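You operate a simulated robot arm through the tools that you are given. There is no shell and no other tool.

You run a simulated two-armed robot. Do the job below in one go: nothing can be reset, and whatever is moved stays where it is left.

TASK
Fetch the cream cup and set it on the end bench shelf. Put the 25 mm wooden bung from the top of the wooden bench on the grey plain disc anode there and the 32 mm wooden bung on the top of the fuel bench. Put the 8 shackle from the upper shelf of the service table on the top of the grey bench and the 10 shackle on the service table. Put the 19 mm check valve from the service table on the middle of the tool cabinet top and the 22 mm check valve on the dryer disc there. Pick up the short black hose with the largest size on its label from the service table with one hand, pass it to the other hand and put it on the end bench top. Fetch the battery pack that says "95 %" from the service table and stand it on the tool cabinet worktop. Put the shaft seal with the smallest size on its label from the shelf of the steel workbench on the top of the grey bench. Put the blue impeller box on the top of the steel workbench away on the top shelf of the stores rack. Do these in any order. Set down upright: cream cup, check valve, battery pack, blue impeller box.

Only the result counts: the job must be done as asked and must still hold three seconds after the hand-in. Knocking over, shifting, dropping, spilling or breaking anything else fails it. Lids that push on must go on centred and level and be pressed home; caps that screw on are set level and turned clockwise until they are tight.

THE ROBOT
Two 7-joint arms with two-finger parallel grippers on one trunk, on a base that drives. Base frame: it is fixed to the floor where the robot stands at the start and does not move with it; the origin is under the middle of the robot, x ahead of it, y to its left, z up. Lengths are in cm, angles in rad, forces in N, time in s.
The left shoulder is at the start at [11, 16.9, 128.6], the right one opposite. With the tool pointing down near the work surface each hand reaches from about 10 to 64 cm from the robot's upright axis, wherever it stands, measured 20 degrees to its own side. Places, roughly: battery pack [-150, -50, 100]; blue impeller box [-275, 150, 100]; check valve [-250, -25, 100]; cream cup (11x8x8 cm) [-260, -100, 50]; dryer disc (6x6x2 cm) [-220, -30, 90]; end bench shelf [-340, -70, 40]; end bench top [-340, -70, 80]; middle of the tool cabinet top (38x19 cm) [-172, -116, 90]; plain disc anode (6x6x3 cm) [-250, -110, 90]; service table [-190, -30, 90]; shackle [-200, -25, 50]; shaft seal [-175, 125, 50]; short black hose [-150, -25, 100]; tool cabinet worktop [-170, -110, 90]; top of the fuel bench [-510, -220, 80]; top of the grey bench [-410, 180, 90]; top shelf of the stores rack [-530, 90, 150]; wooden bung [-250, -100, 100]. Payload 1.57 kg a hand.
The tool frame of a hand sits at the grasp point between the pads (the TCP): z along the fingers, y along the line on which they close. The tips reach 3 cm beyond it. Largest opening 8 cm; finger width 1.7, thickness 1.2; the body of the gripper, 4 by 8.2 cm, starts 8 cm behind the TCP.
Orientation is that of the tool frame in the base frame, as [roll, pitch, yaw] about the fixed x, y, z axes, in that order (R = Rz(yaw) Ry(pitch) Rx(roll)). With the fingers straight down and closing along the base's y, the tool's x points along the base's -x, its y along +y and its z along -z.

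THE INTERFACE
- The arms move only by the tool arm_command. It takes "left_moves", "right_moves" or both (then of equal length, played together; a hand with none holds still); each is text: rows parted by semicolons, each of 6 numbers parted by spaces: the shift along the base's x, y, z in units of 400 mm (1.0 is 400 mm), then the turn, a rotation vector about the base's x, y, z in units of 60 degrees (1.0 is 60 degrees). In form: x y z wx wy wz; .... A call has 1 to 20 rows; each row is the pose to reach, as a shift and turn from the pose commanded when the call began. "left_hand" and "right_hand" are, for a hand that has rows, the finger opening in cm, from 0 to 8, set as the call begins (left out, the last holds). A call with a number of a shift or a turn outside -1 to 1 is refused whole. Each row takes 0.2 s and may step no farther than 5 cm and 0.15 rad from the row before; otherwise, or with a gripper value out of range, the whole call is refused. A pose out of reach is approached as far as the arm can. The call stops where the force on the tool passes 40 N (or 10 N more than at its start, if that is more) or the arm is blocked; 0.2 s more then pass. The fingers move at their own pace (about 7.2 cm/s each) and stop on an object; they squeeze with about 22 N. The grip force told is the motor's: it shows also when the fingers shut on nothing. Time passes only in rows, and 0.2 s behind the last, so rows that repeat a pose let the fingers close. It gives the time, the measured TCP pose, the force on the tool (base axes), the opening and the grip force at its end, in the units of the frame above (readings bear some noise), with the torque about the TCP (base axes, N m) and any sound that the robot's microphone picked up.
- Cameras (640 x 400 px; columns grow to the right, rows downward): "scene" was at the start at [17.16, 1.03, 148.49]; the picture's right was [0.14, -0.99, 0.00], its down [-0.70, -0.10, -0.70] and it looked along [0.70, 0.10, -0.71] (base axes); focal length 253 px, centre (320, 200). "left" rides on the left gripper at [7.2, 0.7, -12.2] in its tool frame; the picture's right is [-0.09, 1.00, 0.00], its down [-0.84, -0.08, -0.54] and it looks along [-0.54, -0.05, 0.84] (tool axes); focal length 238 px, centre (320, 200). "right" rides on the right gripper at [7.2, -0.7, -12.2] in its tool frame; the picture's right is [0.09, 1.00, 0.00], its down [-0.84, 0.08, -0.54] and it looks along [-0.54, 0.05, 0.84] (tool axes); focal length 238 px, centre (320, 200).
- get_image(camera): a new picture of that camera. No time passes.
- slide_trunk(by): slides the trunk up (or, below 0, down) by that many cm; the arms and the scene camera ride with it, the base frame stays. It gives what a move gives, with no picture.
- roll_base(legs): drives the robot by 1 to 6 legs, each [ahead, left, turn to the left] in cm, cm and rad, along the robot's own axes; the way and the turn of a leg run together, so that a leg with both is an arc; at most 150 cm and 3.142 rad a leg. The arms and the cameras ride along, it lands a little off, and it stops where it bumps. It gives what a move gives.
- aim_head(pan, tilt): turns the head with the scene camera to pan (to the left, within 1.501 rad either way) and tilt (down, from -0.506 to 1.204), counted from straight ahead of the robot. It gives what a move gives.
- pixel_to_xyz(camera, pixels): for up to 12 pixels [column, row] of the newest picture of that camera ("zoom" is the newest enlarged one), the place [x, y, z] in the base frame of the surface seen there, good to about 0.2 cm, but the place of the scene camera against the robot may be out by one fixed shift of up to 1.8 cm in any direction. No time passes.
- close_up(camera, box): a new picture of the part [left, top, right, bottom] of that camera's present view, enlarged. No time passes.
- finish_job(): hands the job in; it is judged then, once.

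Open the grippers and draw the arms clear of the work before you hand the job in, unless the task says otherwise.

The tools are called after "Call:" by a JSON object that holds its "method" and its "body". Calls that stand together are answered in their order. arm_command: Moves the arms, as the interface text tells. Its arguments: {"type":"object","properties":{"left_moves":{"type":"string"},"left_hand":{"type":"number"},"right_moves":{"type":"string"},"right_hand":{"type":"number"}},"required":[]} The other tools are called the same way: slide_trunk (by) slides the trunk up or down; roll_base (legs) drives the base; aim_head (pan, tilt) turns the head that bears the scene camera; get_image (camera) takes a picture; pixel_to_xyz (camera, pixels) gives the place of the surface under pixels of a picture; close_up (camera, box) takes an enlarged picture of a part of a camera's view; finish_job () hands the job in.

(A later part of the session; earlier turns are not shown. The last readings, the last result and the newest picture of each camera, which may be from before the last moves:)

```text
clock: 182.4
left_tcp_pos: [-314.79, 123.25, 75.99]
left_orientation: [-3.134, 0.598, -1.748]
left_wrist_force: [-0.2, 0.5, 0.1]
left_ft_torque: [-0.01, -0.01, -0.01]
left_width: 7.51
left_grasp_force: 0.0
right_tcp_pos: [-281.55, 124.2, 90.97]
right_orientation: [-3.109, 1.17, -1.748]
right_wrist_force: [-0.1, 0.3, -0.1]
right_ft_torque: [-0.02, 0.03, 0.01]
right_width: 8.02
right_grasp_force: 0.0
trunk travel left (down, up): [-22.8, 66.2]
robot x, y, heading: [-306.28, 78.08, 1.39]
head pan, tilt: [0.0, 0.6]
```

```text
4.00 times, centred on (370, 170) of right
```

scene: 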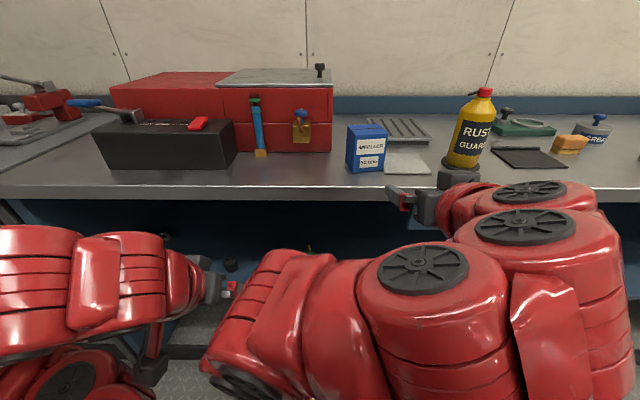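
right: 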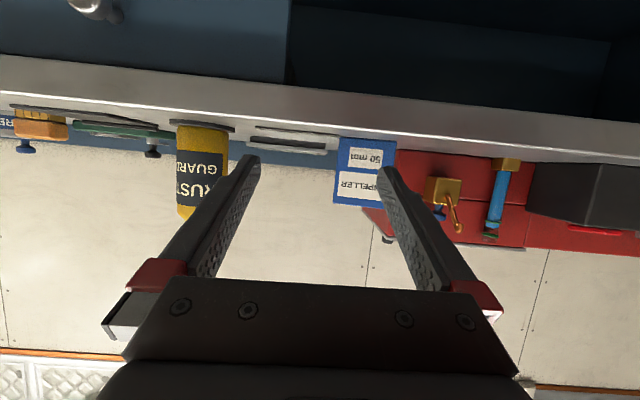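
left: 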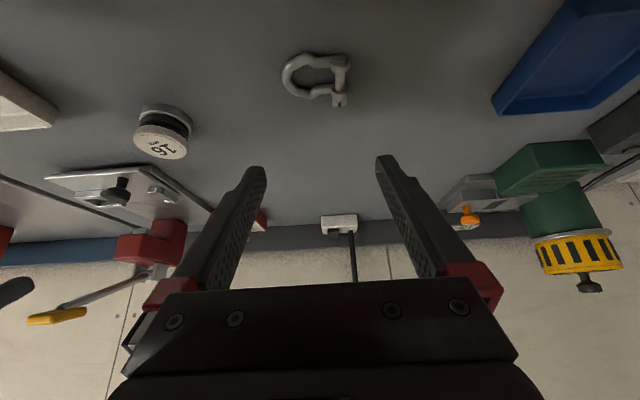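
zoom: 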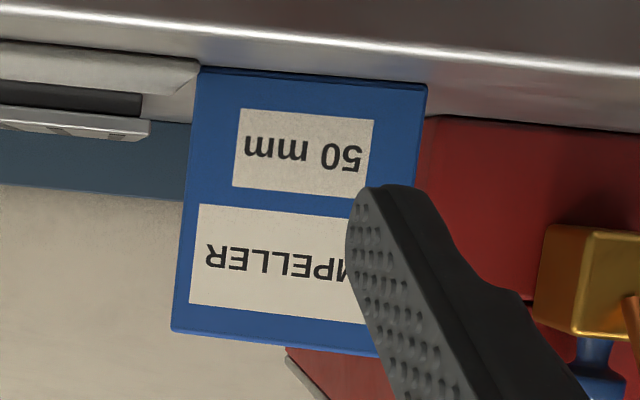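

The box's faces are square with the base axes (front at y=140.6, x −287.7…−280.8). I raise the right hand 3.5 cm with a bit more tilt, turn the robot to heading 1.571, and strafe to align.

Call:
{"method": "arm_command", "body": {"right_moves": "0 0 0.044 0.052 -0.009 0; 0 0 0.0875 0.1035 -0.0185 0"}}

Call:
{"method": "roll_base", "body": {"legs": [[0, 0, 0.18], [0, -5.8, 0]]}}

Call:
{"method": "slide_trunk", "body": {"by": -4.2}}

Call:
{"method": "get_image", "body": {"camera": "right"}}

```text
clock: 183.1
left_tcp_pos: [-314.79, 123.23, 76.04]
left_orientation: [-3.135, 0.6, -1.748]
left_wrist_force: [0.4, -0.6, 1.2]
left_ft_torque: [0.02, 0.01, -0.01]
left_width: 7.48
left_grasp_force: 0.1
right_tcp_pos: [-281.49, 123.9, 94.5]
right_orientation: [-3.108, 1.279, -1.745]
right_wrist_force: [0.6, -0.5, 0.8]
right_ft_torque: [0.01, -0.03, 0.0]
right_width: 8.0
right_grasp_force: 0.0
trunk travel left (down, up): [-22.8, 66.2]
robot x, y, heading: [-305.85, 78.08, 1.397]
head pan, tilt: [0.0, 0.6]
```

```text
clock: 184.7
left_tcp_pos: [-317.01, 120.98, 76.11]
left_orientation: [-3.134, 0.6, -1.569]
left_wrist_force: [-0.4, 0.0, 0.2]
left_ft_torque: [-0.01, -0.01, 0.01]
left_width: 7.5
left_grasp_force: 0.1
right_tcp_pos: [-284.43, 127.73, 94.41]
right_orientation: [-3.111, 1.28, -1.567]
right_wrist_force: [0.0, -0.6, 0.9]
right_ft_torque: [0.05, 0.02, -0.01]
right_width: 8.0
right_grasp_force: 0.0
trunk travel left (down, up): [-22.8, 66.2]
robot x, y, heading: [-299.86, 78.25, 1.58]
head pan, tilt: [0.0, 0.6]
```

```text
clock: 185.6
left_tcp_pos: [-317.1, 120.83, 71.72]
left_orientation: [-3.135, 0.597, -1.565]
left_wrist_force: [0.2, 0.9, 0.8]
left_ft_torque: [-0.03, 0.0, -0.01]
left_width: 7.48
left_grasp_force: 0.1
right_tcp_pos: [-284.58, 127.67, 90.25]
right_orientation: [-3.109, 1.279, -1.563]
right_wrist_force: [-0.8, 0.0, 0.8]
right_ft_torque: [0.01, -0.02, 0.01]
right_width: 8.01
right_grasp_force: 0.1
trunk travel left (down, up): [-18.6, 70.4]
robot x, y, heading: [-300.06, 78.16, 1.577]
head pan, tilt: [0.0, 0.6]
```

```text
taken
```

right: 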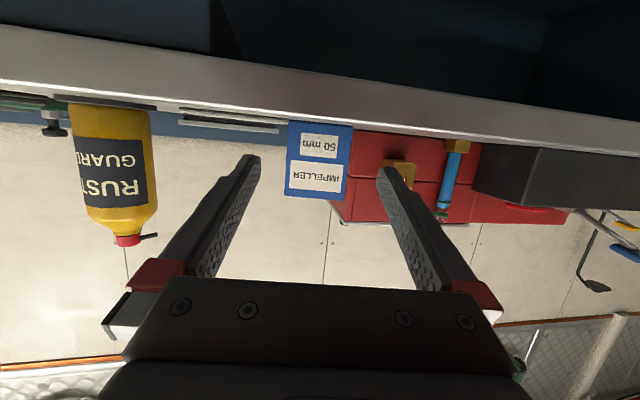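

The box is centred (cols 287–352). I measure its face again to verify its yaw relative to the hand.

Call:
{"method": "pixel_to_xyz", "body": {"camera": "right", "pixels": [[291, 126], [348, 132], [288, 190], [342, 198], [319, 128], [316, 194], [292, 160], [345, 165], [395, 160], [455, 150], [260, 125], [285, 125]]}}

Call:
{"method": "close_up", "body": {"camera": "right", "box": [260, 100, 380, 220]}}

```text
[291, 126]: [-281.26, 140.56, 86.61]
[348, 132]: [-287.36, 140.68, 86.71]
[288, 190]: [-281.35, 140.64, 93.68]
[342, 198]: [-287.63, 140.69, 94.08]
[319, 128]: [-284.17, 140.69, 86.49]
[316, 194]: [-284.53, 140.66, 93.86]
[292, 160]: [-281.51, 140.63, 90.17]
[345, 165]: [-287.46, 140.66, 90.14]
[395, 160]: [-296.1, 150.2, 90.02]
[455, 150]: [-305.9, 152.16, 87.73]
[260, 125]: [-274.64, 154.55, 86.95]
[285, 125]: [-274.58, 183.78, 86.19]
```

```text
3.33 times, centred on (320, 160) of right
```

zoom: 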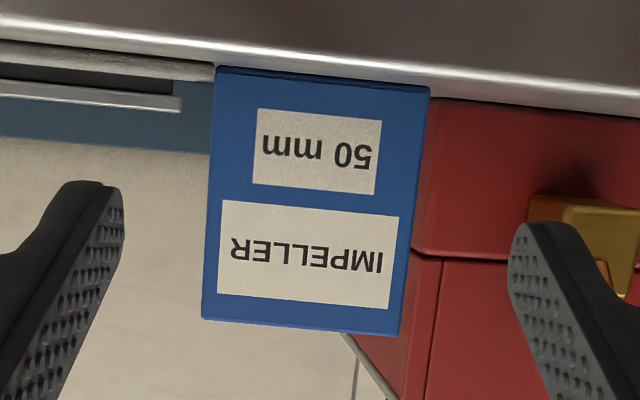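

Alignment: hand x=−284.5 vs box centre −284.35. I drive forward 9.5 cm to just short of the box, then recheck.

Call:
{"method": "roll_base", "body": {"legs": [[9.3, 0, 0]]}}

Call:
{"method": "get_image", "body": {"camera": "right"}}

Call:
{"method": "pixel_to_xyz", "body": {"camera": "right", "pixels": [[280, 160], [270, 160], [352, 165], [358, 165], [362, 165], [318, 165]]}}

```text
clock: 186.7
left_tcp_pos: [-317.11, 130.22, 71.75]
left_orientation: [-3.134, 0.597, -1.565]
left_wrist_force: [-0.1, 0.5, -0.6]
left_ft_torque: [0.0, -0.03, 0.01]
left_width: 7.51
left_grasp_force: 0.1
right_tcp_pos: [-284.59, 137.07, 90.25]
right_orientation: [-3.111, 1.279, -1.564]
right_wrist_force: [-0.5, -0.7, 0.0]
right_ft_torque: [-0.03, 0.0, 0.0]
right_width: 7.99
right_grasp_force: 0.1
trunk travel left (down, up): [-18.6, 70.4]
robot x, y, heading: [-300.08, 87.49, 1.574]
head pan, tilt: [0.0, 0.6]
```

```text
taken
```

right: 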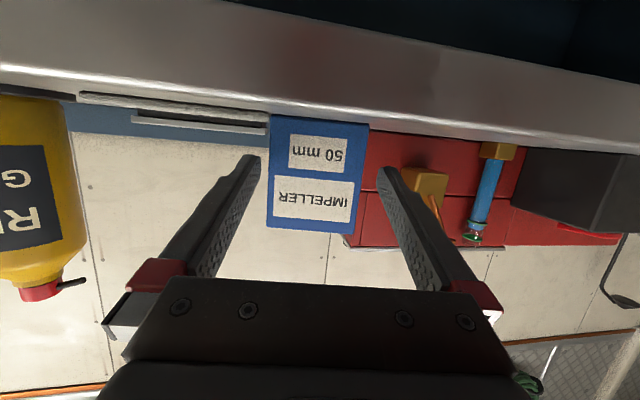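

```text
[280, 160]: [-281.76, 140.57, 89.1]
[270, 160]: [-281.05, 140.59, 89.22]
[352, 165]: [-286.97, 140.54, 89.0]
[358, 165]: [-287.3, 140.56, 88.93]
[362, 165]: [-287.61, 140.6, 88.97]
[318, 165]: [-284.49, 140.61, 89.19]
```

Box face spans x −280.9…−287.85 and the hand is within 0.15 cm of centre. The last leg drifted almost nothing sideways, so I drive forward 4.8 cm.

Call:
{"method": "roll_base", "body": {"legs": [[4.8, 0, 0]]}}

Call:
{"method": "get_image", "body": {"camera": "right"}}

```text
clock: 187.6
left_tcp_pos: [-317.27, 134.89, 71.65]
left_orientation: [-3.133, 0.599, -1.566]
left_wrist_force: [-0.4, 0.3, 0.6]
left_ft_torque: [-0.02, -0.04, 0.0]
left_width: 7.49
left_grasp_force: 0.1
right_tcp_pos: [-284.53, 141.87, 90.14]
right_orientation: [-3.113, 1.279, -1.566]
right_wrist_force: [0.1, -0.4, 0.1]
right_ft_torque: [-0.04, 0.0, 0.0]
right_width: 7.98
right_grasp_force: 0.1
trunk travel left (down, up): [-18.6, 70.4]
robot x, y, heading: [-299.96, 92.54, 1.573]
head pan, tilt: [0.0, 0.6]
```

```text
taken
```

right: 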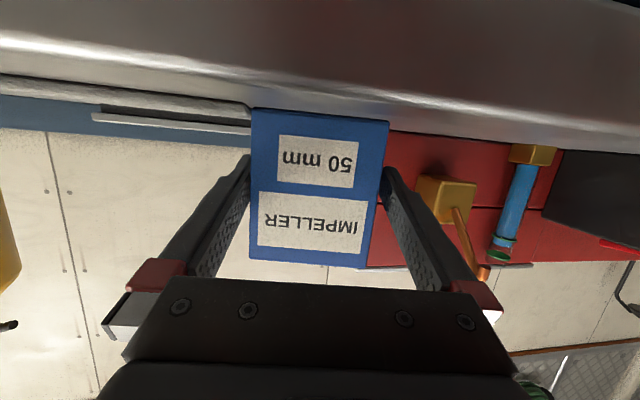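

The fingers straddle the box. I close the right hand.

Call:
{"method": "arm_command", "body": {"right_moves": "0 0 0 0 0 0; 0 0 0 0 0 0; 0 0 0 0 0 0; 0 0 0 0 0 0", "right_hand": 4}}

Call:
{"method": "slide_trunk", "body": {"by": 4}}

Call:
{"method": "get_image", "body": {"camera": "right"}}

Call:
{"method": "get_image", "body": {"camera": "scene"}}

```text
clock: 188.6
left_tcp_pos: [-317.2, 134.86, 71.77]
left_orientation: [-3.135, 0.594, -1.564]
left_wrist_force: [0.4, 0.5, -0.4]
left_ft_torque: [0.01, -0.02, -0.03]
left_width: 7.51
left_grasp_force: 0.2
right_tcp_pos: [-284.5, 141.76, 90.31]
right_orientation: [-3.11, 1.278, -1.564]
right_wrist_force: [0.7, 0.7, 5.0]
right_ft_torque: [0.11, 0.01, -0.02]
right_width: 6.94
right_grasp_force: 22.3
trunk travel left (down, up): [-18.6, 70.4]
robot x, y, heading: [-300.08, 92.45, 1.578]
head pan, tilt: [0.0, 0.6]
```

```text
clock: 189.4
left_tcp_pos: [-317.14, 134.95, 75.75]
left_orientation: [-3.135, 0.594, -1.564]
left_wrist_force: [-0.2, 0.0, 0.1]
left_ft_torque: [0.04, 0.0, 0.0]
left_width: 7.53
left_grasp_force: 0.1
right_tcp_pos: [-284.48, 141.77, 94.29]
right_orientation: [-3.111, 1.278, -1.564]
right_wrist_force: [-0.6, -1.0, -1.1]
right_ft_torque: [-0.06, 0.0, 0.0]
right_width: 6.95
right_grasp_force: 22.0
trunk travel left (down, up): [-22.6, 66.4]
robot x, y, heading: [-300.41, 92.43, 1.575]
head pan, tilt: [0.0, 0.6]
```

```text
taken
```

right: 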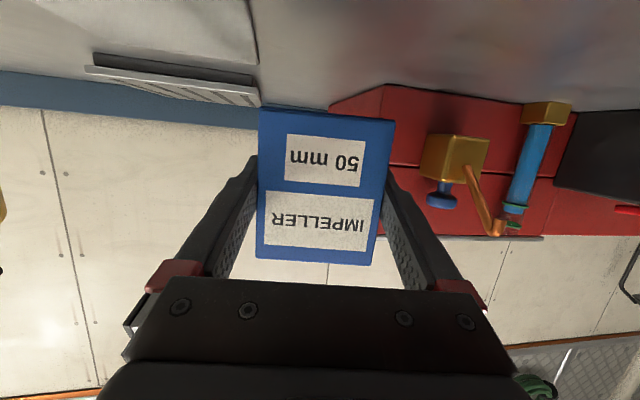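

```text
taken
```

scene: 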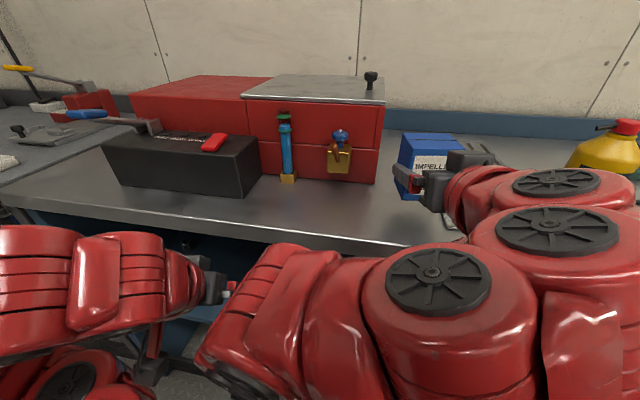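

Box is gripped and lifted 4 cm. I back off 25 cm, raise the trunk fully, and turn left toward the rack.

Call:
{"method": "roll_base", "body": {"legs": [[-25, 0, 0]]}}

Call:
{"method": "slide_trunk", "body": {"by": 40}}

Call:
{"method": "slide_trunk", "body": {"by": 26.3}}

Call:
{"method": "roll_base", "body": {"legs": [[0, 0, 1.379]]}}

Call:
{"method": "aim_head", "body": {"pan": 0.1, "tilt": 0.35}}

Call:
{"method": "get_image", "body": {"camera": "scene"}}

Call:
{"method": "get_image", "body": {"camera": "right"}}

```text
clock: 191.3
left_tcp_pos: [-316.72, 109.73, 75.8]
left_orientation: [-3.133, 0.598, -1.579]
left_wrist_force: [1.0, -0.1, 0.1]
left_ft_torque: [0.01, -0.02, 0.01]
left_width: 7.49
left_grasp_force: 0.1
right_tcp_pos: [-283.96, 116.15, 94.31]
right_orientation: [-3.111, 1.279, -1.576]
right_wrist_force: [0.1, 0.4, -0.8]
right_ft_torque: [0.01, -0.02, -0.01]
right_width: 6.99
right_grasp_force: 22.0
trunk travel left (down, up): [-22.6, 66.4]
robot x, y, heading: [-300.13, 66.55, 1.559]
head pan, tilt: [0.0, 0.6]
```

```text
clock: 195.1
left_tcp_pos: [-316.71, 109.73, 115.77]
left_orientation: [-3.135, 0.597, -1.577]
left_wrist_force: [-0.7, -0.5, 0.7]
left_ft_torque: [-0.04, 0.02, -0.01]
left_width: 7.49
left_grasp_force: 0.0
right_tcp_pos: [-283.97, 116.3, 134.18]
right_orientation: [-3.108, 1.278, -1.576]
right_wrist_force: [-0.3, 0.6, -1.8]
right_ft_torque: [-0.01, 0.0, 0.02]
right_width: 6.96
right_grasp_force: 21.8
trunk travel left (down, up): [-62.6, 26.4]
robot x, y, heading: [-300.21, 66.81, 1.56]
head pan, tilt: [0.0, 0.6]
```

```text
clock: 197.8
left_tcp_pos: [-316.74, 109.83, 142.03]
left_orientation: [-3.135, 0.597, -1.578]
left_wrist_force: [0.4, 0.6, 0.5]
left_ft_torque: [-0.01, 0.01, -0.02]
left_width: 7.5
left_grasp_force: 0.1
right_tcp_pos: [-283.98, 116.24, 160.64]
right_orientation: [-3.109, 1.279, -1.575]
right_wrist_force: [-0.1, -0.3, -1.2]
right_ft_torque: [0.01, 0.04, 0.02]
right_width: 6.97
right_grasp_force: 21.7
trunk travel left (down, up): [-88.9, 0.1]
robot x, y, heading: [-300.1, 66.95, 1.561]
head pan, tilt: [0.0, 0.6]
```

```text
clock: 201.5
left_tcp_pos: [-345.7, 60.49, 141.92]
left_orientation: [-3.134, 0.599, -0.233]
left_wrist_force: [0.6, 0.1, 1.1]
left_ft_torque: [0.0, -0.01, -0.02]
left_width: 7.53
left_grasp_force: 0.1
right_tcp_pos: [-344.5, 93.78, 160.63]
right_orientation: [-3.111, 1.28, -0.231]
right_wrist_force: [-0.2, -0.5, -1.2]
right_ft_torque: [-0.01, -0.04, 0.0]
right_width: 6.96
right_grasp_force: 22.3
trunk travel left (down, up): [-88.9, 0.1]
robot x, y, heading: [-300.27, 66.7, 2.91]
head pan, tilt: [0.0, 0.6]
```

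```text
clock: 202.3
left_tcp_pos: [-345.7, 60.45, 142.23]
left_orientation: [-3.133, 0.596, -0.234]
left_wrist_force: [0.1, 1.0, 0.4]
left_ft_torque: [0.01, 0.02, -0.02]
left_width: 7.52
left_grasp_force: 0.2
right_tcp_pos: [-344.61, 93.78, 160.5]
right_orientation: [-3.108, 1.279, -0.232]
right_wrist_force: [0.8, 0.1, -1.3]
right_ft_torque: [0.01, 0.0, -0.02]
right_width: 6.93
right_grasp_force: 21.8
trunk travel left (down, up): [-88.9, 0.1]
robot x, y, heading: [-300.02, 66.87, 2.909]
head pan, tilt: [0.099, 0.351]
```

```text
taken
```

scene: 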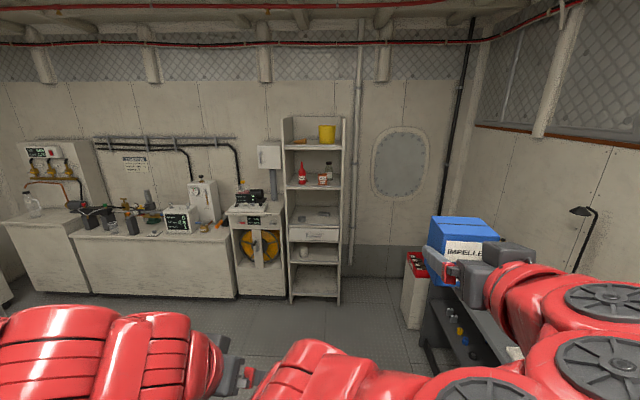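

```text
taken
```

right: 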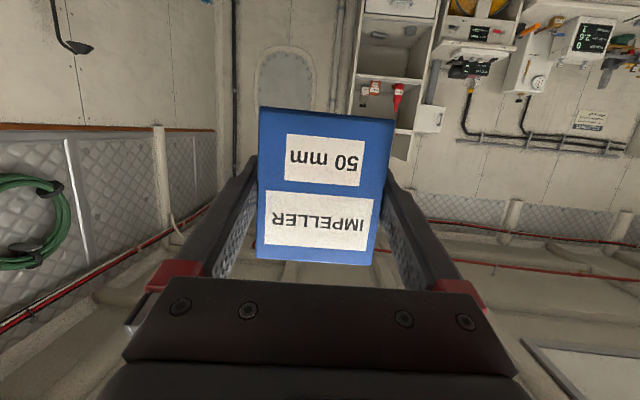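

The way ahead to the rack is clear. I measure the bin and cabinets for clearance before driving.

Call:
{"method": "pixel_to_xyz", "body": {"camera": "scene", "pixels": [[405, 310], [415, 265], [262, 285], [288, 295], [340, 300], [235, 240], [237, 205], [270, 155], [300, 141], [330, 135], [298, 250], [220, 290]]}}

Call:
{"method": "close_up", "body": {"camera": "scene", "box": [220, 100, 370, 200]}}

```text
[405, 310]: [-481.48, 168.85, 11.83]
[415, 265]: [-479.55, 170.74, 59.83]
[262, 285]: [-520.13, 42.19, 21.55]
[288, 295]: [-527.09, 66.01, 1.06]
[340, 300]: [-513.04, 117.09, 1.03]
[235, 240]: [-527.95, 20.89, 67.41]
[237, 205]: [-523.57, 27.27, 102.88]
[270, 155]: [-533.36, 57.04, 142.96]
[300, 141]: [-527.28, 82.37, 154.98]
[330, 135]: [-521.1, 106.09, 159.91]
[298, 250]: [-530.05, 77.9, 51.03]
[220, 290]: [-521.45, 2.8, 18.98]
```

```text
4.00 times, centred on (295, 150) of scene
```

zoom: 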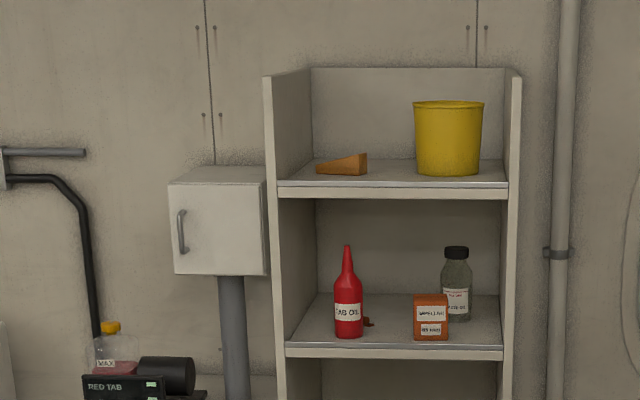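

I turn 0.045 left, then drive 133 forward and 34 left toward the rack.

Call:
{"method": "roll_base", "body": {"legs": [[0, 0, 0.043], [80, 0, 0], [53, 34, 0]]}}

Call:
{"method": "aim_head", "body": {"pan": -0.1, "tilt": 0.4}}

Call:
{"method": "get_image", "body": {"camera": "scene"}}

Call:
{"method": "get_image", "body": {"camera": "right"}}

```text
clock: 210.0
left_tcp_pos: [-479.59, 48.94, 142.14]
left_orientation: [-3.134, 0.597, -0.179]
left_wrist_force: [-0.4, -0.2, -0.1]
left_ft_torque: [0.02, -0.01, 0.0]
left_width: 7.5
left_grasp_force: 0.0
right_tcp_pos: [-480.25, 82.25, 160.57]
right_orientation: [-3.112, 1.281, -0.178]
right_wrist_force: [0.1, -0.3, -1.4]
right_ft_torque: [0.0, 0.0, -0.02]
right_width: 6.99
right_grasp_force: 21.8
trunk travel left (down, up): [-88.9, 0.1]
robot x, y, heading: [-434.42, 57.97, 2.969]
head pan, tilt: [0.099, 0.351]
```

```text
clock: 210.7
left_tcp_pos: [-479.73, 48.92, 142.02]
left_orientation: [-3.133, 0.597, -0.178]
left_wrist_force: [-0.8, 0.5, 0.3]
left_ft_torque: [0.0, -0.03, 0.0]
left_width: 7.49
left_grasp_force: 0.0
right_tcp_pos: [-480.57, 82.09, 160.73]
right_orientation: [-3.108, 1.277, -0.175]
right_wrist_force: [-0.9, -1.1, -1.4]
right_ft_torque: [-0.01, -0.02, 0.0]
right_width: 6.96
right_grasp_force: 21.9
trunk travel left (down, up): [-88.9, 0.1]
robot x, y, heading: [-434.55, 57.76, 2.966]
head pan, tilt: [-0.099, 0.4]
```

```text
taken
```

scene: 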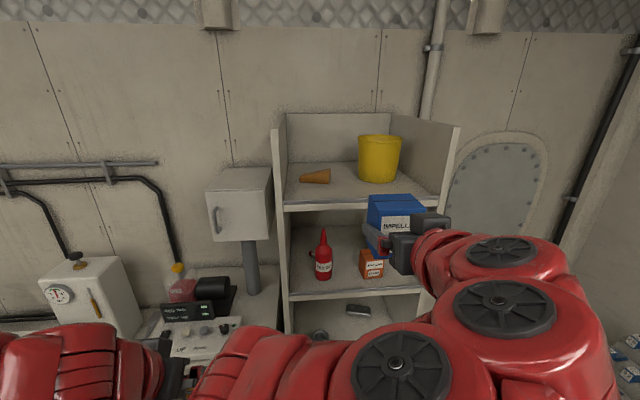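

```text
taken
```

right: 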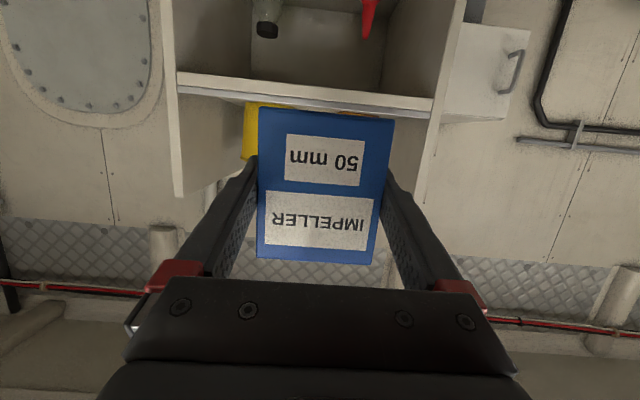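

The rack's shelf front edge is visible in the right view at rows 75–108. I measure it and the shelf surface via both cameras.

Call:
{"method": "pixel_to_xyz", "body": {"camera": "right", "pixels": [[185, 78], [185, 90], [430, 105], [430, 115], [250, 98], [410, 112], [245, 130], [172, 130], [440, 110], [400, 85]]}}

Call:
{"method": "pixel_to_xyz", "body": {"camera": "scene", "pixels": [[290, 203], [360, 200], [340, 195], [320, 185], [300, 183], [331, 181], [360, 175], [380, 182], [345, 190], [440, 150], [280, 150], [310, 195]]}}

```text
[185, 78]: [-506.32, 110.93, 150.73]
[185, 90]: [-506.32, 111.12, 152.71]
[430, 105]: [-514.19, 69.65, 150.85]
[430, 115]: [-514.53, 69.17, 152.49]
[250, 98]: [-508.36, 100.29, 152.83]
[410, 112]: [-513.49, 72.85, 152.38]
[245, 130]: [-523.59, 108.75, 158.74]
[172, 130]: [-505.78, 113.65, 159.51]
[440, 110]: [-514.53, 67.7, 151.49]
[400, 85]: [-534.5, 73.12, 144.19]
```

```text
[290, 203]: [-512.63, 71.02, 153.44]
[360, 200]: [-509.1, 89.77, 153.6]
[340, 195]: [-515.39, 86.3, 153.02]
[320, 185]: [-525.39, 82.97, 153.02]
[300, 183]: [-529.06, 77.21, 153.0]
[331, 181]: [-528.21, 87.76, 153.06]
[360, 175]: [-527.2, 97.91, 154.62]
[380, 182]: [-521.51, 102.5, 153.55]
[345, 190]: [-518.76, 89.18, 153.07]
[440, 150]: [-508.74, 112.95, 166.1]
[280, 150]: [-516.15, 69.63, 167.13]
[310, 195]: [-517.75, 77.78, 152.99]
```

The shelf front edge is at s=417.6 with a small lip (top ≈152.9); box bottom is at 156.4. I drive forward 25 cm and recheck.

Call:
{"method": "roll_base", "body": {"legs": [[0, 0, -0.012], [25, 0, 0]]}}

Call:
{"method": "get_image", "body": {"camera": "scene"}}

Call:
{"method": "get_image", "body": {"camera": "right"}}

```text
clock: 212.9
left_tcp_pos: [-504.57, 54.28, 142.17]
left_orientation: [-3.135, 0.599, -0.189]
left_wrist_force: [0.1, -0.6, -0.1]
left_ft_torque: [-0.01, -0.03, -0.01]
left_width: 7.5
left_grasp_force: 0.1
right_tcp_pos: [-504.94, 87.63, 160.67]
right_orientation: [-3.108, 1.281, -0.187]
right_wrist_force: [0.0, -0.8, 0.0]
right_ft_torque: [0.05, -0.02, 0.01]
right_width: 6.98
right_grasp_force: 22.1
trunk travel left (down, up): [-88.9, 0.1]
robot x, y, heading: [-459.93, 62.42, 2.952]
head pan, tilt: [-0.099, 0.4]
```

```text
taken
```

scene: 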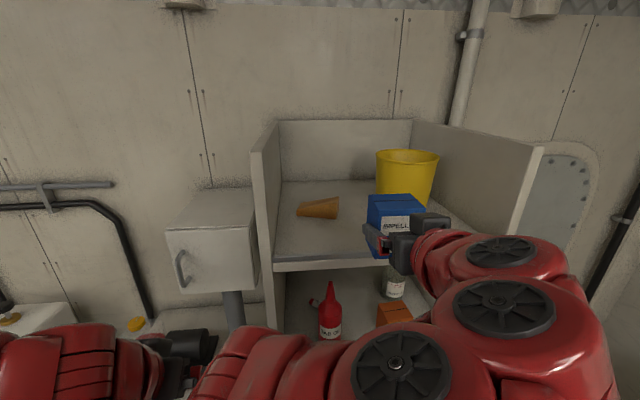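

```text
taken
```

right: 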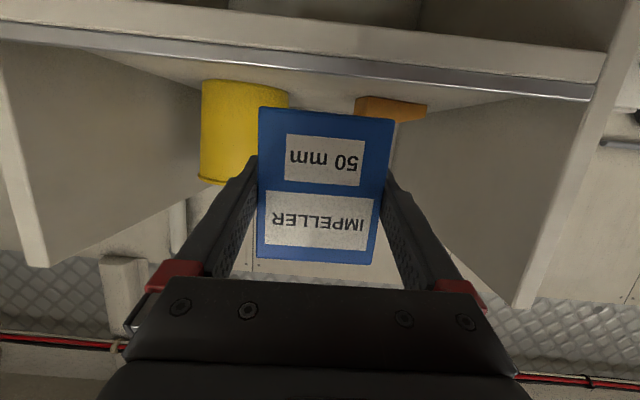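

I measure pot and wedge fronts from the right camera.

Call:
{"method": "pixel_to_xyz", "body": {"camera": "right", "pixels": [[245, 100], [235, 150], [225, 90], [365, 103], [400, 110], [420, 108], [320, 80], [320, 70], [150, 62], [330, 95]]}}

Call:
{"method": "pixel_to_xyz", "body": {"camera": "scene", "pixels": [[385, 195], [375, 185], [395, 200], [340, 210], [300, 212], [355, 235], [355, 255], [320, 262]]}}

```text
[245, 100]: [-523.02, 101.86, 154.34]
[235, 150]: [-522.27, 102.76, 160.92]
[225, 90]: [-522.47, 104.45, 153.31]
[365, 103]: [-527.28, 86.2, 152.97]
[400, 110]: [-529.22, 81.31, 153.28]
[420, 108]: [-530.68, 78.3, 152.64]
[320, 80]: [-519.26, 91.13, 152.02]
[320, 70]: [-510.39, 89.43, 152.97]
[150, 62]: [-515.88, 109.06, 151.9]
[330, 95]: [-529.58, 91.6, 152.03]
```

```text
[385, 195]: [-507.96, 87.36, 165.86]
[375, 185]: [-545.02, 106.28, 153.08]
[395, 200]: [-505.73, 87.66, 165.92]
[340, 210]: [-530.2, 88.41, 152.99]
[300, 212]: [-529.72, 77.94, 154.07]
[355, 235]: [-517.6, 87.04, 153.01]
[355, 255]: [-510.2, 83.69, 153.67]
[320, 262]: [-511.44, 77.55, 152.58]
```

Shelf z=152.0, obstacles start at s≈432; my box will span s≈420.5–428. I drive forward 9.8 cm.

Call:
{"method": "roll_base", "body": {"legs": [[9.8, 0, 0]]}}

Call:
{"method": "get_image", "body": {"camera": "scene"}}

Call:
{"method": "get_image", "body": {"camera": "right"}}

```text
clock: 214.0
left_tcp_pos: [-514.08, 56.01, 142.16]
left_orientation: [-3.136, 0.599, -0.19]
left_wrist_force: [-0.2, 0.3, 1.8]
left_ft_torque: [0.0, 0.03, 0.0]
left_width: 7.49
left_grasp_force: 0.0
right_tcp_pos: [-514.34, 89.32, 160.73]
right_orientation: [-3.109, 1.282, -0.189]
right_wrist_force: [-0.1, -0.7, -1.8]
right_ft_torque: [-0.01, -0.03, 0.02]
right_width: 6.96
right_grasp_force: 22.1
trunk travel left (down, up): [-88.9, 0.1]
robot x, y, heading: [-469.2, 64.62, 2.951]
head pan, tilt: [-0.099, 0.4]
```

```text
taken
```

scene: 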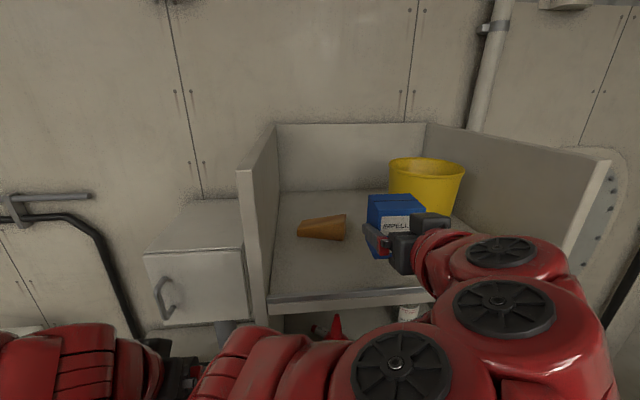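

```text
taken
```

right: 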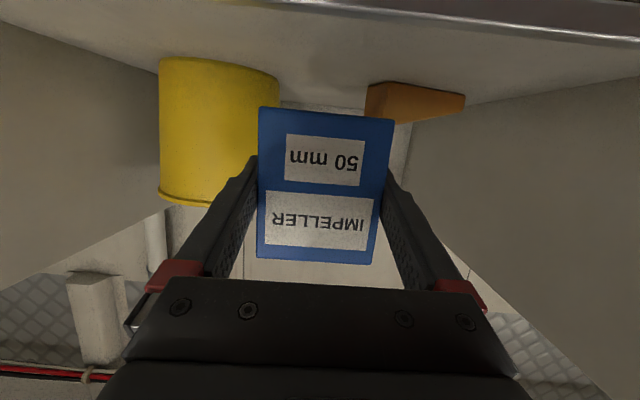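

Box is over the shelf front. I lower the trunk 4.2 cm to set it down.

Call:
{"method": "slide_trunk", "body": {"by": -4.2}}

Call:
{"method": "get_image", "body": {"camera": "right"}}

```text
clock: 214.9
left_tcp_pos: [-514.45, 56.16, 137.8]
left_orientation: [-3.134, 0.599, -0.191]
left_wrist_force: [-0.1, 0.5, 0.1]
left_ft_torque: [0.01, 0.01, -0.01]
left_width: 7.5
left_grasp_force: 0.0
right_tcp_pos: [-514.84, 89.34, 156.38]
right_orientation: [-3.108, 1.279, -0.188]
right_wrist_force: [-0.7, -0.8, -1.0]
right_ft_torque: [-0.02, -0.09, -0.02]
right_width: 6.97
right_grasp_force: 21.8
trunk travel left (down, up): [-84.7, 4.3]
robot x, y, heading: [-469.55, 64.25, 2.952]
head pan, tilt: [-0.099, 0.4]
```

```text
taken
```

right: 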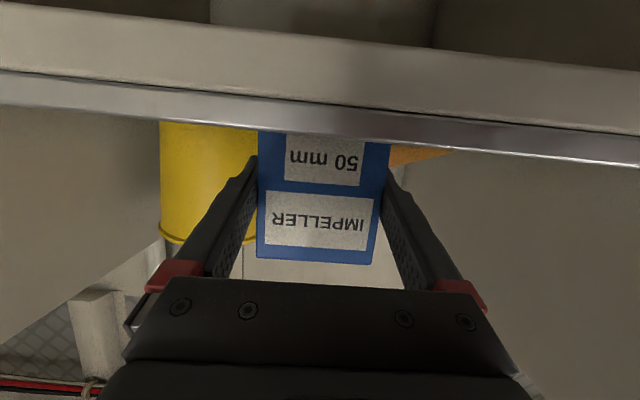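

Bottom is about 0.1 cm above the shelf. I lower 0.15 more and open.

Call:
{"method": "slide_trunk", "body": {"by": -0.15}}

Call:
{"method": "arm_command", "body": {"right_moves": "0 0 0 0 0 0; 0 0 0 0 0 0; 0 0 0 0 0 0", "right_hand": 8}}

Call:
{"method": "get_image", "body": {"camera": "right"}}

Call:
{"method": "get_image", "body": {"camera": "scene"}}

```text
clock: 215.4
left_tcp_pos: [-514.3, 56.01, 137.96]
left_orientation: [-3.131, 0.597, -0.191]
left_wrist_force: [0.4, -0.1, 0.1]
left_ft_torque: [0.0, -0.02, -0.01]
left_width: 7.51
left_grasp_force: 0.0
right_tcp_pos: [-514.58, 89.41, 156.37]
right_orientation: [-3.107, 1.28, -0.185]
right_wrist_force: [0.0, 0.1, 10.5]
right_ft_torque: [-0.31, 0.17, -0.06]
right_width: 6.97
right_grasp_force: 21.8
trunk travel left (down, up): [-84.6, 4.4]
robot x, y, heading: [-469.07, 64.83, 2.954]
head pan, tilt: [-0.099, 0.4]
```

```text
clock: 216.2
left_tcp_pos: [-514.3, 56.08, 137.78]
left_orientation: [-3.134, 0.596, -0.192]
left_wrist_force: [0.2, 0.8, 0.0]
left_ft_torque: [0.0, -0.03, 0.01]
left_width: 7.48
left_grasp_force: 0.1
right_tcp_pos: [-514.78, 89.46, 156.16]
right_orientation: [-3.11, 1.279, -0.188]
right_wrist_force: [0.8, 0.4, -0.4]
right_ft_torque: [-0.01, 0.0, 0.0]
right_width: 7.98
right_grasp_force: 0.0
trunk travel left (down, up): [-84.6, 4.4]
robot x, y, heading: [-469.2, 64.48, 2.955]
head pan, tilt: [-0.099, 0.4]
```

```text
taken
```

right: 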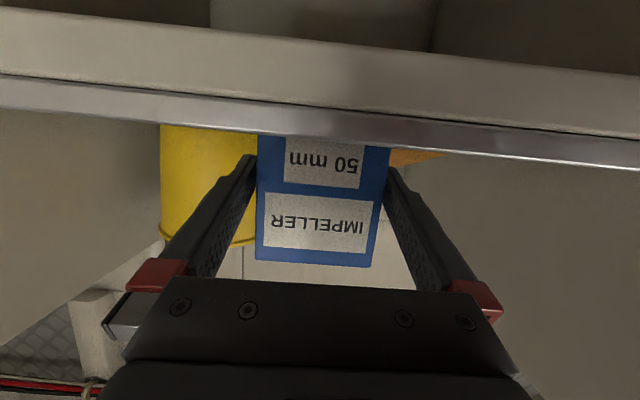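

```text
taken
```

scene: 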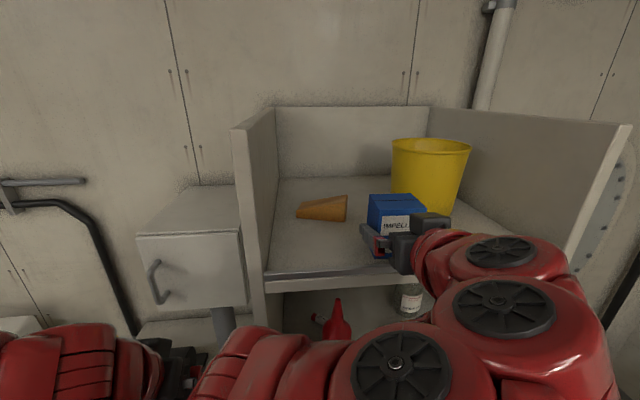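

The box stands on the shelf, hand open. I back out 6 cm first and check it isn't dragged.

Call:
{"method": "roll_base", "body": {"legs": [[-6, 0, 0]]}}

Call:
{"method": "get_image", "body": {"camera": "right"}}

```text
clock: 217.1
left_tcp_pos: [-509.43, 55.29, 137.5]
left_orientation: [-3.133, 0.591, -0.19]
left_wrist_force: [-0.1, -0.6, -0.4]
left_ft_torque: [-0.03, -0.03, 0.04]
left_width: 7.51
left_grasp_force: 0.2
right_tcp_pos: [-509.71, 88.37, 155.91]
right_orientation: [-3.108, 1.273, -0.188]
right_wrist_force: [-0.5, 0.1, -0.2]
right_ft_torque: [0.02, -0.01, -0.01]
right_width: 8.03
right_grasp_force: 0.1
trunk travel left (down, up): [-84.6, 4.4]
robot x, y, heading: [-463.8, 63.49, 2.95]
head pan, tilt: [-0.099, 0.4]
```

```text
taken
```

right: 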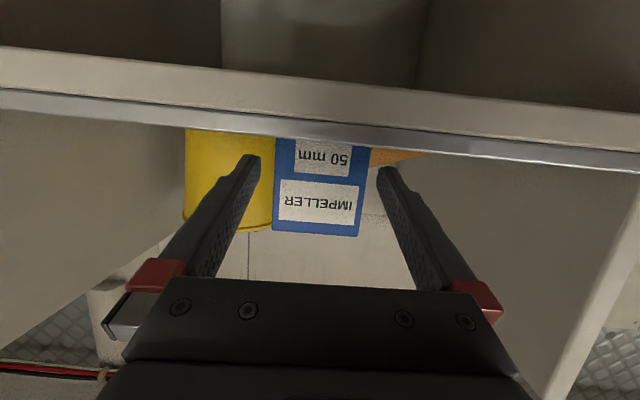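

The box stayed put, upright. Now for the hose: I back away, shift to mid-aisle and drive backward along the aisle toward the service table's left end.

Call:
{"method": "roll_base", "body": {"legs": [[-30, 0, 0], [-30, -36, 0], [-120, 0, 0], [-120, 0, 0]]}}

Call:
{"method": "aim_head", "body": {"pan": 1.2, "tilt": 0.5}}

Call:
{"method": "get_image", "body": {"camera": "scene"}}

```text
clock: 233.2
left_tcp_pos: [-203.08, 29.6, 137.78]
left_orientation: [-3.134, 0.595, -0.221]
left_wrist_force: [0.3, 0.1, -0.6]
left_ft_torque: [0.01, 0.01, -0.02]
left_width: 7.52
left_grasp_force: 0.1
right_tcp_pos: [-202.26, 62.99, 156.18]
right_orientation: [-3.108, 1.278, -0.223]
right_wrist_force: [-0.2, 0.5, 0.9]
right_ft_torque: [0.01, 0.01, 0.02]
right_width: 7.99
right_grasp_force: 0.0
trunk travel left (down, up): [-84.6, 4.4]
robot x, y, heading: [-157.37, 36.88, 2.923]
head pan, tilt: [-0.099, 0.4]
```

```text
clock: 234.7
left_tcp_pos: [-202.98, 29.64, 137.65]
left_orientation: [-3.136, 0.598, -0.221]
left_wrist_force: [0.6, 0.3, -0.2]
left_ft_torque: [0.01, 0.01, 0.0]
left_width: 7.5
left_grasp_force: 0.0
right_tcp_pos: [-202.22, 62.84, 156.27]
right_orientation: [-3.109, 1.279, -0.219]
right_wrist_force: [0.4, 0.4, -0.5]
right_ft_torque: [0.02, 0.02, 0.01]
right_width: 8.03
right_grasp_force: 0.1
trunk travel left (down, up): [-84.6, 4.4]
robot x, y, heading: [-157.48, 36.28, 2.921]
head pan, tilt: [1.201, 0.499]
```

```text
taken
```

scene: 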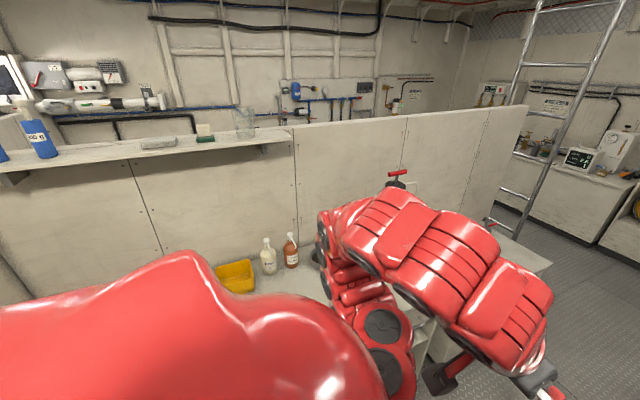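

I'm near s≈61. I turn left to face the service table and raise the left hand to the same near-horizontal posture as the right.

Call:
{"method": "roll_base", "body": {"legs": [[0, 0, 1.603]]}}

Call:
{"method": "arm_command", "body": {"left_moves": "0 0 0.05 -0.067 0.0127 0; 0 0 0.1 -0.134 0.0254 0; 0 0 0.15 -0.2 0.038 0; 0 0 0.2 -0.267 0.0507 0; 0 0 0.25 -0.334 0.0634 0; 0 0 0.3 -0.4 0.076 0; 0 0 0.35 -0.467 0.0887 0; 0 0 0.39 -0.534 0.1014 0"}}

Call:
{"method": "aim_head", "body": {"pan": 0.1, "tilt": 0.6}}

Call:
{"method": "get_image", "body": {"camera": "scene"}}

```text
clock: 239.0
left_tcp_pos: [-148.74, -8.5, 137.72]
left_orientation: [-3.134, 0.596, 1.389]
left_wrist_force: [-0.3, 0.4, -0.5]
left_ft_torque: [0.01, -0.01, 0.0]
left_width: 7.47
left_grasp_force: 0.1
right_tcp_pos: [-181.91, -9.22, 156.32]
right_orientation: [-3.109, 1.28, 1.39]
right_wrist_force: [-0.6, 0.0, -0.4]
right_ft_torque: [0.0, 0.02, -0.02]
right_width: 7.99
right_grasp_force: 0.1
trunk travel left (down, up): [-84.6, 4.4]
robot x, y, heading: [-157.36, 36.36, -1.754]
head pan, tilt: [1.201, 0.499]
```

```text
clock: 240.9
left_tcp_pos: [-152.92, -9.86, 152.51]
left_orientation: [-2.834, 1.113, 1.508]
left_wrist_force: [-0.1, -0.9, 0.1]
left_ft_torque: [-0.04, 0.03, 0.01]
left_width: 7.51
left_grasp_force: 0.0
left hand out of reach, approached as far as the arm can: row 6, 7, 8
right_tcp_pos: [-182.11, -9.18, 156.23]
right_orientation: [-3.106, 1.28, 1.392]
right_wrist_force: [0.2, 0.2, -0.3]
right_ft_torque: [-0.02, -0.01, 0.02]
right_width: 8.0
right_grasp_force: 0.1
trunk travel left (down, up): [-84.6, 4.4]
robot x, y, heading: [-157.56, 36.55, -1.752]
head pan, tilt: [1.201, 0.499]
stopped in row 8 (left hand): the arm was blocked; the commanded pose is now the measured one
```

```text
clock: 242.2
left_tcp_pos: [-152.84, -9.74, 152.49]
left_orientation: [-2.827, 1.116, 1.51]
left_wrist_force: [-0.3, 1.0, 0.3]
left_ft_torque: [0.01, 0.01, 0.0]
left_width: 7.48
left_grasp_force: 0.2
right_tcp_pos: [-181.98, -9.13, 156.17]
right_orientation: [-3.108, 1.279, 1.394]
right_wrist_force: [0.3, 0.7, -0.1]
right_ft_torque: [0.0, -0.03, 0.0]
right_width: 7.97
right_grasp_force: 0.0
trunk travel left (down, up): [-84.6, 4.4]
robot x, y, heading: [-157.52, 36.53, -1.754]
head pan, tilt: [0.099, 0.6]
```

```text
taken
```

scene: 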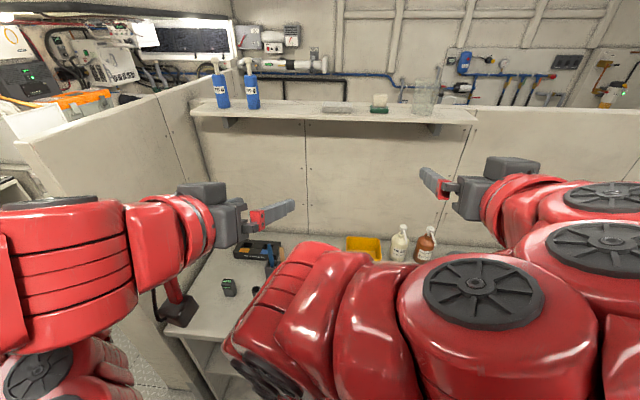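

The left arm got blocked in that posture, so I'll use a different handover: left hand gripping the hose from above, right hand gripping it lower from the side. First I bring both hands down toward straight-down poses.

Call:
{"method": "slide_trunk", "body": {"by": 4.4}}

Call:
{"method": "arm_command", "body": {"left_moves": "0.018 -0.0034 -0.1125 0.076 -0.03 0.0045; 0.037 -0.0069 -0.225 0.152 -0.0595 0.009; 0.055 -0.01 -0.3375 0.228 -0.089 0.0135; 0.074 -0.0138 -0.45 0.304 -0.119 0.018; 0.092 -0.017 -0.5625 0.38 -0.149 0.0225; 0.11 -0.0206 -0.675 0.456 -0.1785 0.027; 0.129 -0.024 -0.7875 0.532 -0.208 0.0315; 0.1475 -0.0275 -0.9 0.608 -0.238 0.036", "right_moves": "0 0 -0.1125 0.123 -0.0229 0; 0 0 -0.225 0.246 -0.0458 0; 0 0 -0.3375 0.369 -0.0686 0; 0 0 -0.45 0.4925 -0.0915 0; 0 0 -0.5625 0.6156 -0.1144 0; 0 0 -0.675 0.7387 -0.1373 0; 0 0 -0.7875 0.8619 -0.16 0; 0 0 -0.9 0.985 -0.183 0"}}

```text
clock: 243.1
left_tcp_pos: [-152.94, -9.87, 156.98]
left_orientation: [-2.83, 1.116, 1.507]
left_wrist_force: [-0.1, 1.1, 0.1]
left_ft_torque: [-0.03, -0.01, -0.01]
left_width: 7.52
left_grasp_force: 0.1
right_tcp_pos: [-182.09, -9.05, 160.67]
right_orientation: [-3.107, 1.28, 1.393]
right_wrist_force: [0.0, 0.5, 1.0]
right_ft_torque: [-0.03, 0.0, 0.02]
right_width: 8.03
right_grasp_force: 0.1
trunk travel left (down, up): [-89.0, 0.0]
robot x, y, heading: [-157.73, 36.44, -1.756]
head pan, tilt: [0.099, 0.6]
```

```text
clock: 244.9
left_tcp_pos: [-138.53, -12.77, 131.68]
left_orientation: [-3.062, 0.462, 1.361]
left_wrist_force: [0.5, -0.4, -0.4]
left_ft_torque: [0.01, 0.08, -0.06]
left_width: 7.5
left_grasp_force: 0.0
left hand out of reach, approached as far as the arm can: row 1, 2, 3, 4, 5, 6, 7, 8
right_tcp_pos: [-180.74, -6.92, 123.06]
right_orientation: [-3.097, 0.246, 1.388]
right_wrist_force: [0.8, 0.2, 0.5]
right_ft_torque: [-0.01, 0.1, -0.02]
right_width: 7.98
right_grasp_force: 0.1
right hand out of reach, approached as far as the arm can: row 4, 7, 8
trunk travel left (down, up): [-89.0, 0.0]
robot x, y, heading: [-157.95, 36.45, -1.754]
head pan, tilt: [0.099, 0.6]
```

Both are descending. I continue: left down 24 cm and right down 16 cm to straight-down.

Call:
{"method": "arm_command", "body": {"left_moves": "-0.033 0.006 -0.1 0.07 -0.027 0.006; -0.066 0.012 -0.2 0.139 -0.055 0.013; -0.098 0.018 -0.3 0.208 -0.082 0.019; -0.131 0.024 -0.4 0.277 -0.109 0.025; -0.164 0.03 -0.5 0.347 -0.137 0.032; -0.197 0.036 -0.6 0.416 -0.164 0.038", "right_moves": "0 0 -0.07 0.037 -0.014 0; 0 0 -0.14 0.0745 -0.028 0; 0 0 -0.21 0.112 -0.042 0; 0 0 -0.28 0.149 -0.056 0; 0 0 -0.35 0.186 -0.07 0; 0 0 -0.42 0.2235 -0.084 0"}}

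Call:
{"method": "get_image", "body": {"camera": "left"}}

Call:
{"method": "get_image", "body": {"camera": "scene"}}

```text
clock: 246.3
left_tcp_pos: [-147.26, -12.34, 107.12]
left_orientation: [3.134, -0.013, 1.384]
left_wrist_force: [-0.5, -1.1, -0.2]
left_ft_torque: [0.04, -0.03, 0.06]
left_width: 7.5
left_grasp_force: 0.0
left hand out of reach, approached as far as the arm can: row 2, 5, 6
right_tcp_pos: [-181.6, -7.37, 105.55]
right_orientation: [3.126, -0.018, 1.385]
right_wrist_force: [-0.2, -0.3, 0.0]
right_ft_torque: [0.06, -0.01, 0.01]
right_width: 7.97
right_grasp_force: 0.0
right hand out of reach, approached as far as the arm can: row 1, 2, 3, 4
trunk travel left (down, up): [-89.0, 0.0]
robot x, y, heading: [-157.61, 36.61, -1.753]
head pan, tilt: [0.099, 0.6]
```

```text
taken
```

left: 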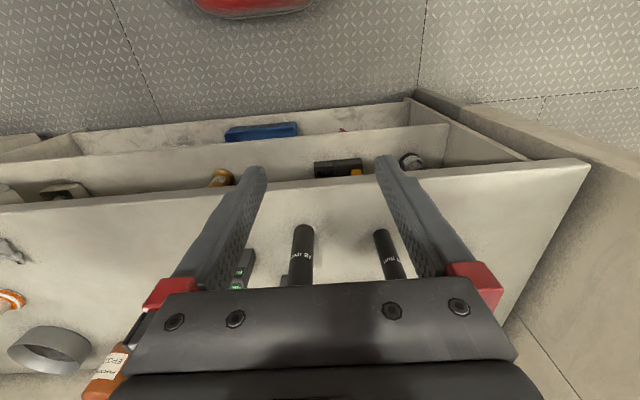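

```text
taken
```

scene: 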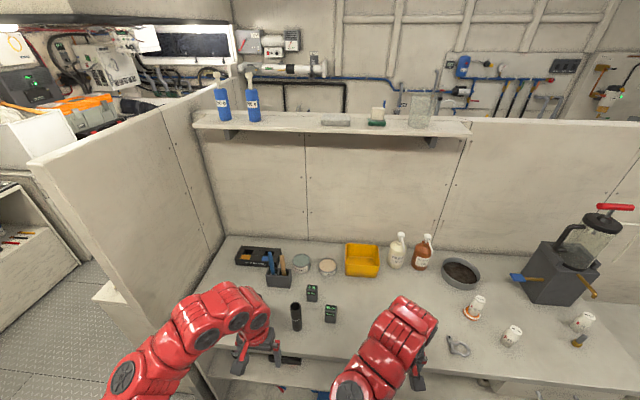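

Both hands are straight-down again. The left camera shows the 25 mm hose at (300,255) and the other at (388,255). I zoom to confirm and measure.

Call:
{"method": "close_up", "body": {"camera": "left", "box": [230, 210, 430, 300]}}

Call:
{"method": "pixel_to_xyz", "body": {"camera": "left", "pixels": [[303, 232], [300, 260], [304, 228], [383, 236], [395, 265], [245, 260], [320, 210], [340, 188], [298, 283]]}}

Call:
{"method": "close_up", "body": {"camera": "scene", "box": [260, 260, 360, 340]}}

```text
3.20 times, centred on (330, 255) of left
```

zoom: 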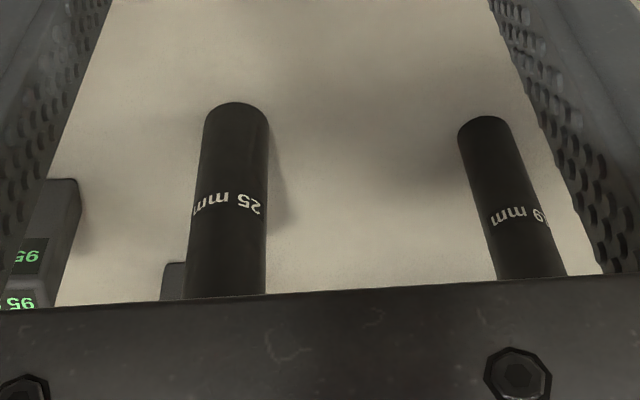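

```text
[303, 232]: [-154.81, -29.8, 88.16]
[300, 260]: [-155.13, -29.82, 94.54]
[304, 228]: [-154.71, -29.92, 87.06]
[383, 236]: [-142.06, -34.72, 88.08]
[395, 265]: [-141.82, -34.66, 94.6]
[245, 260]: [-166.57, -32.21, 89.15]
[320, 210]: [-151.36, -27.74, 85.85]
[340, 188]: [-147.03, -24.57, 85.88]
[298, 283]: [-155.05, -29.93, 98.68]
```

```text
5.00 times, centred on (310, 300) of scene
```

zoom: 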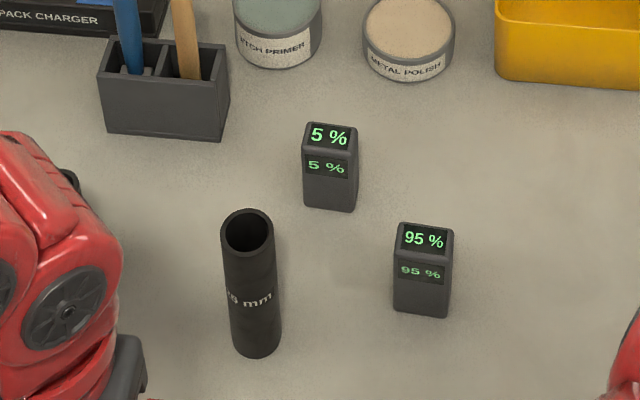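

The 25 mm hose stands at about (-155.3,-31.5). I move 18 cm closer so the left hand can reach it comfortably.

Call:
{"method": "roll_base", "body": {"legs": [[18, 0, 0]]}}

Call:
{"method": "get_image", "body": {"camera": "left"}}

Call:
{"method": "get_image", "body": {"camera": "right"}}

```text
clock: 247.8
left_tcp_pos: [-150.32, -30.08, 107.31]
left_orientation: [3.136, -0.009, 1.388]
left_wrist_force: [0.3, 0.4, -0.1]
left_ft_torque: [0.0, -0.03, -0.01]
left_width: 7.49
left_grasp_force: 0.2
right_tcp_pos: [-184.67, -25.11, 105.78]
right_orientation: [3.129, -0.015, 1.386]
right_wrist_force: [-0.2, 0.3, -0.3]
right_ft_torque: [-0.02, 0.0, 0.02]
right_width: 8.01
right_grasp_force: 0.0
trunk travel left (down, up): [-89.0, 0.0]
robot x, y, heading: [-160.72, 18.27, -1.753]
head pan, tilt: [0.099, 0.6]
```

```text
taken
```

left: 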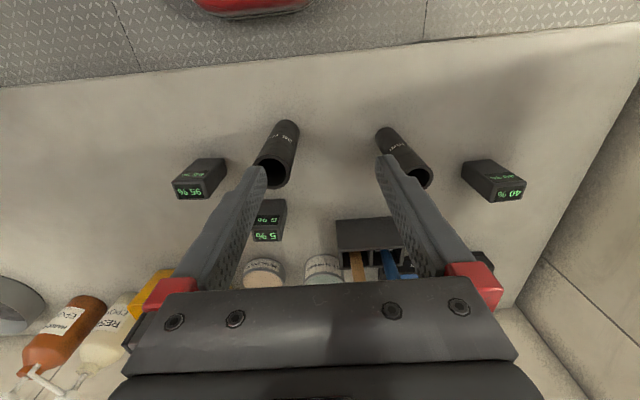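

```text
taken
```

right: 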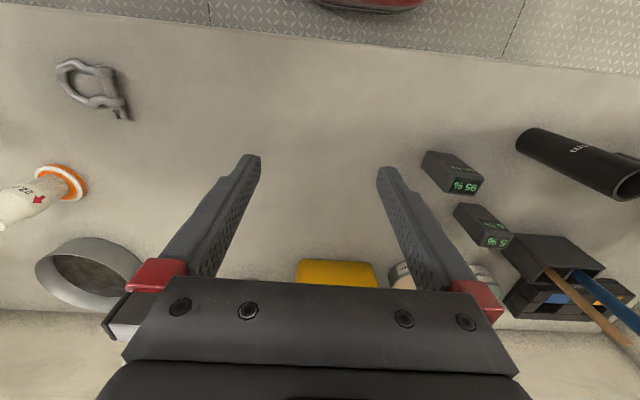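

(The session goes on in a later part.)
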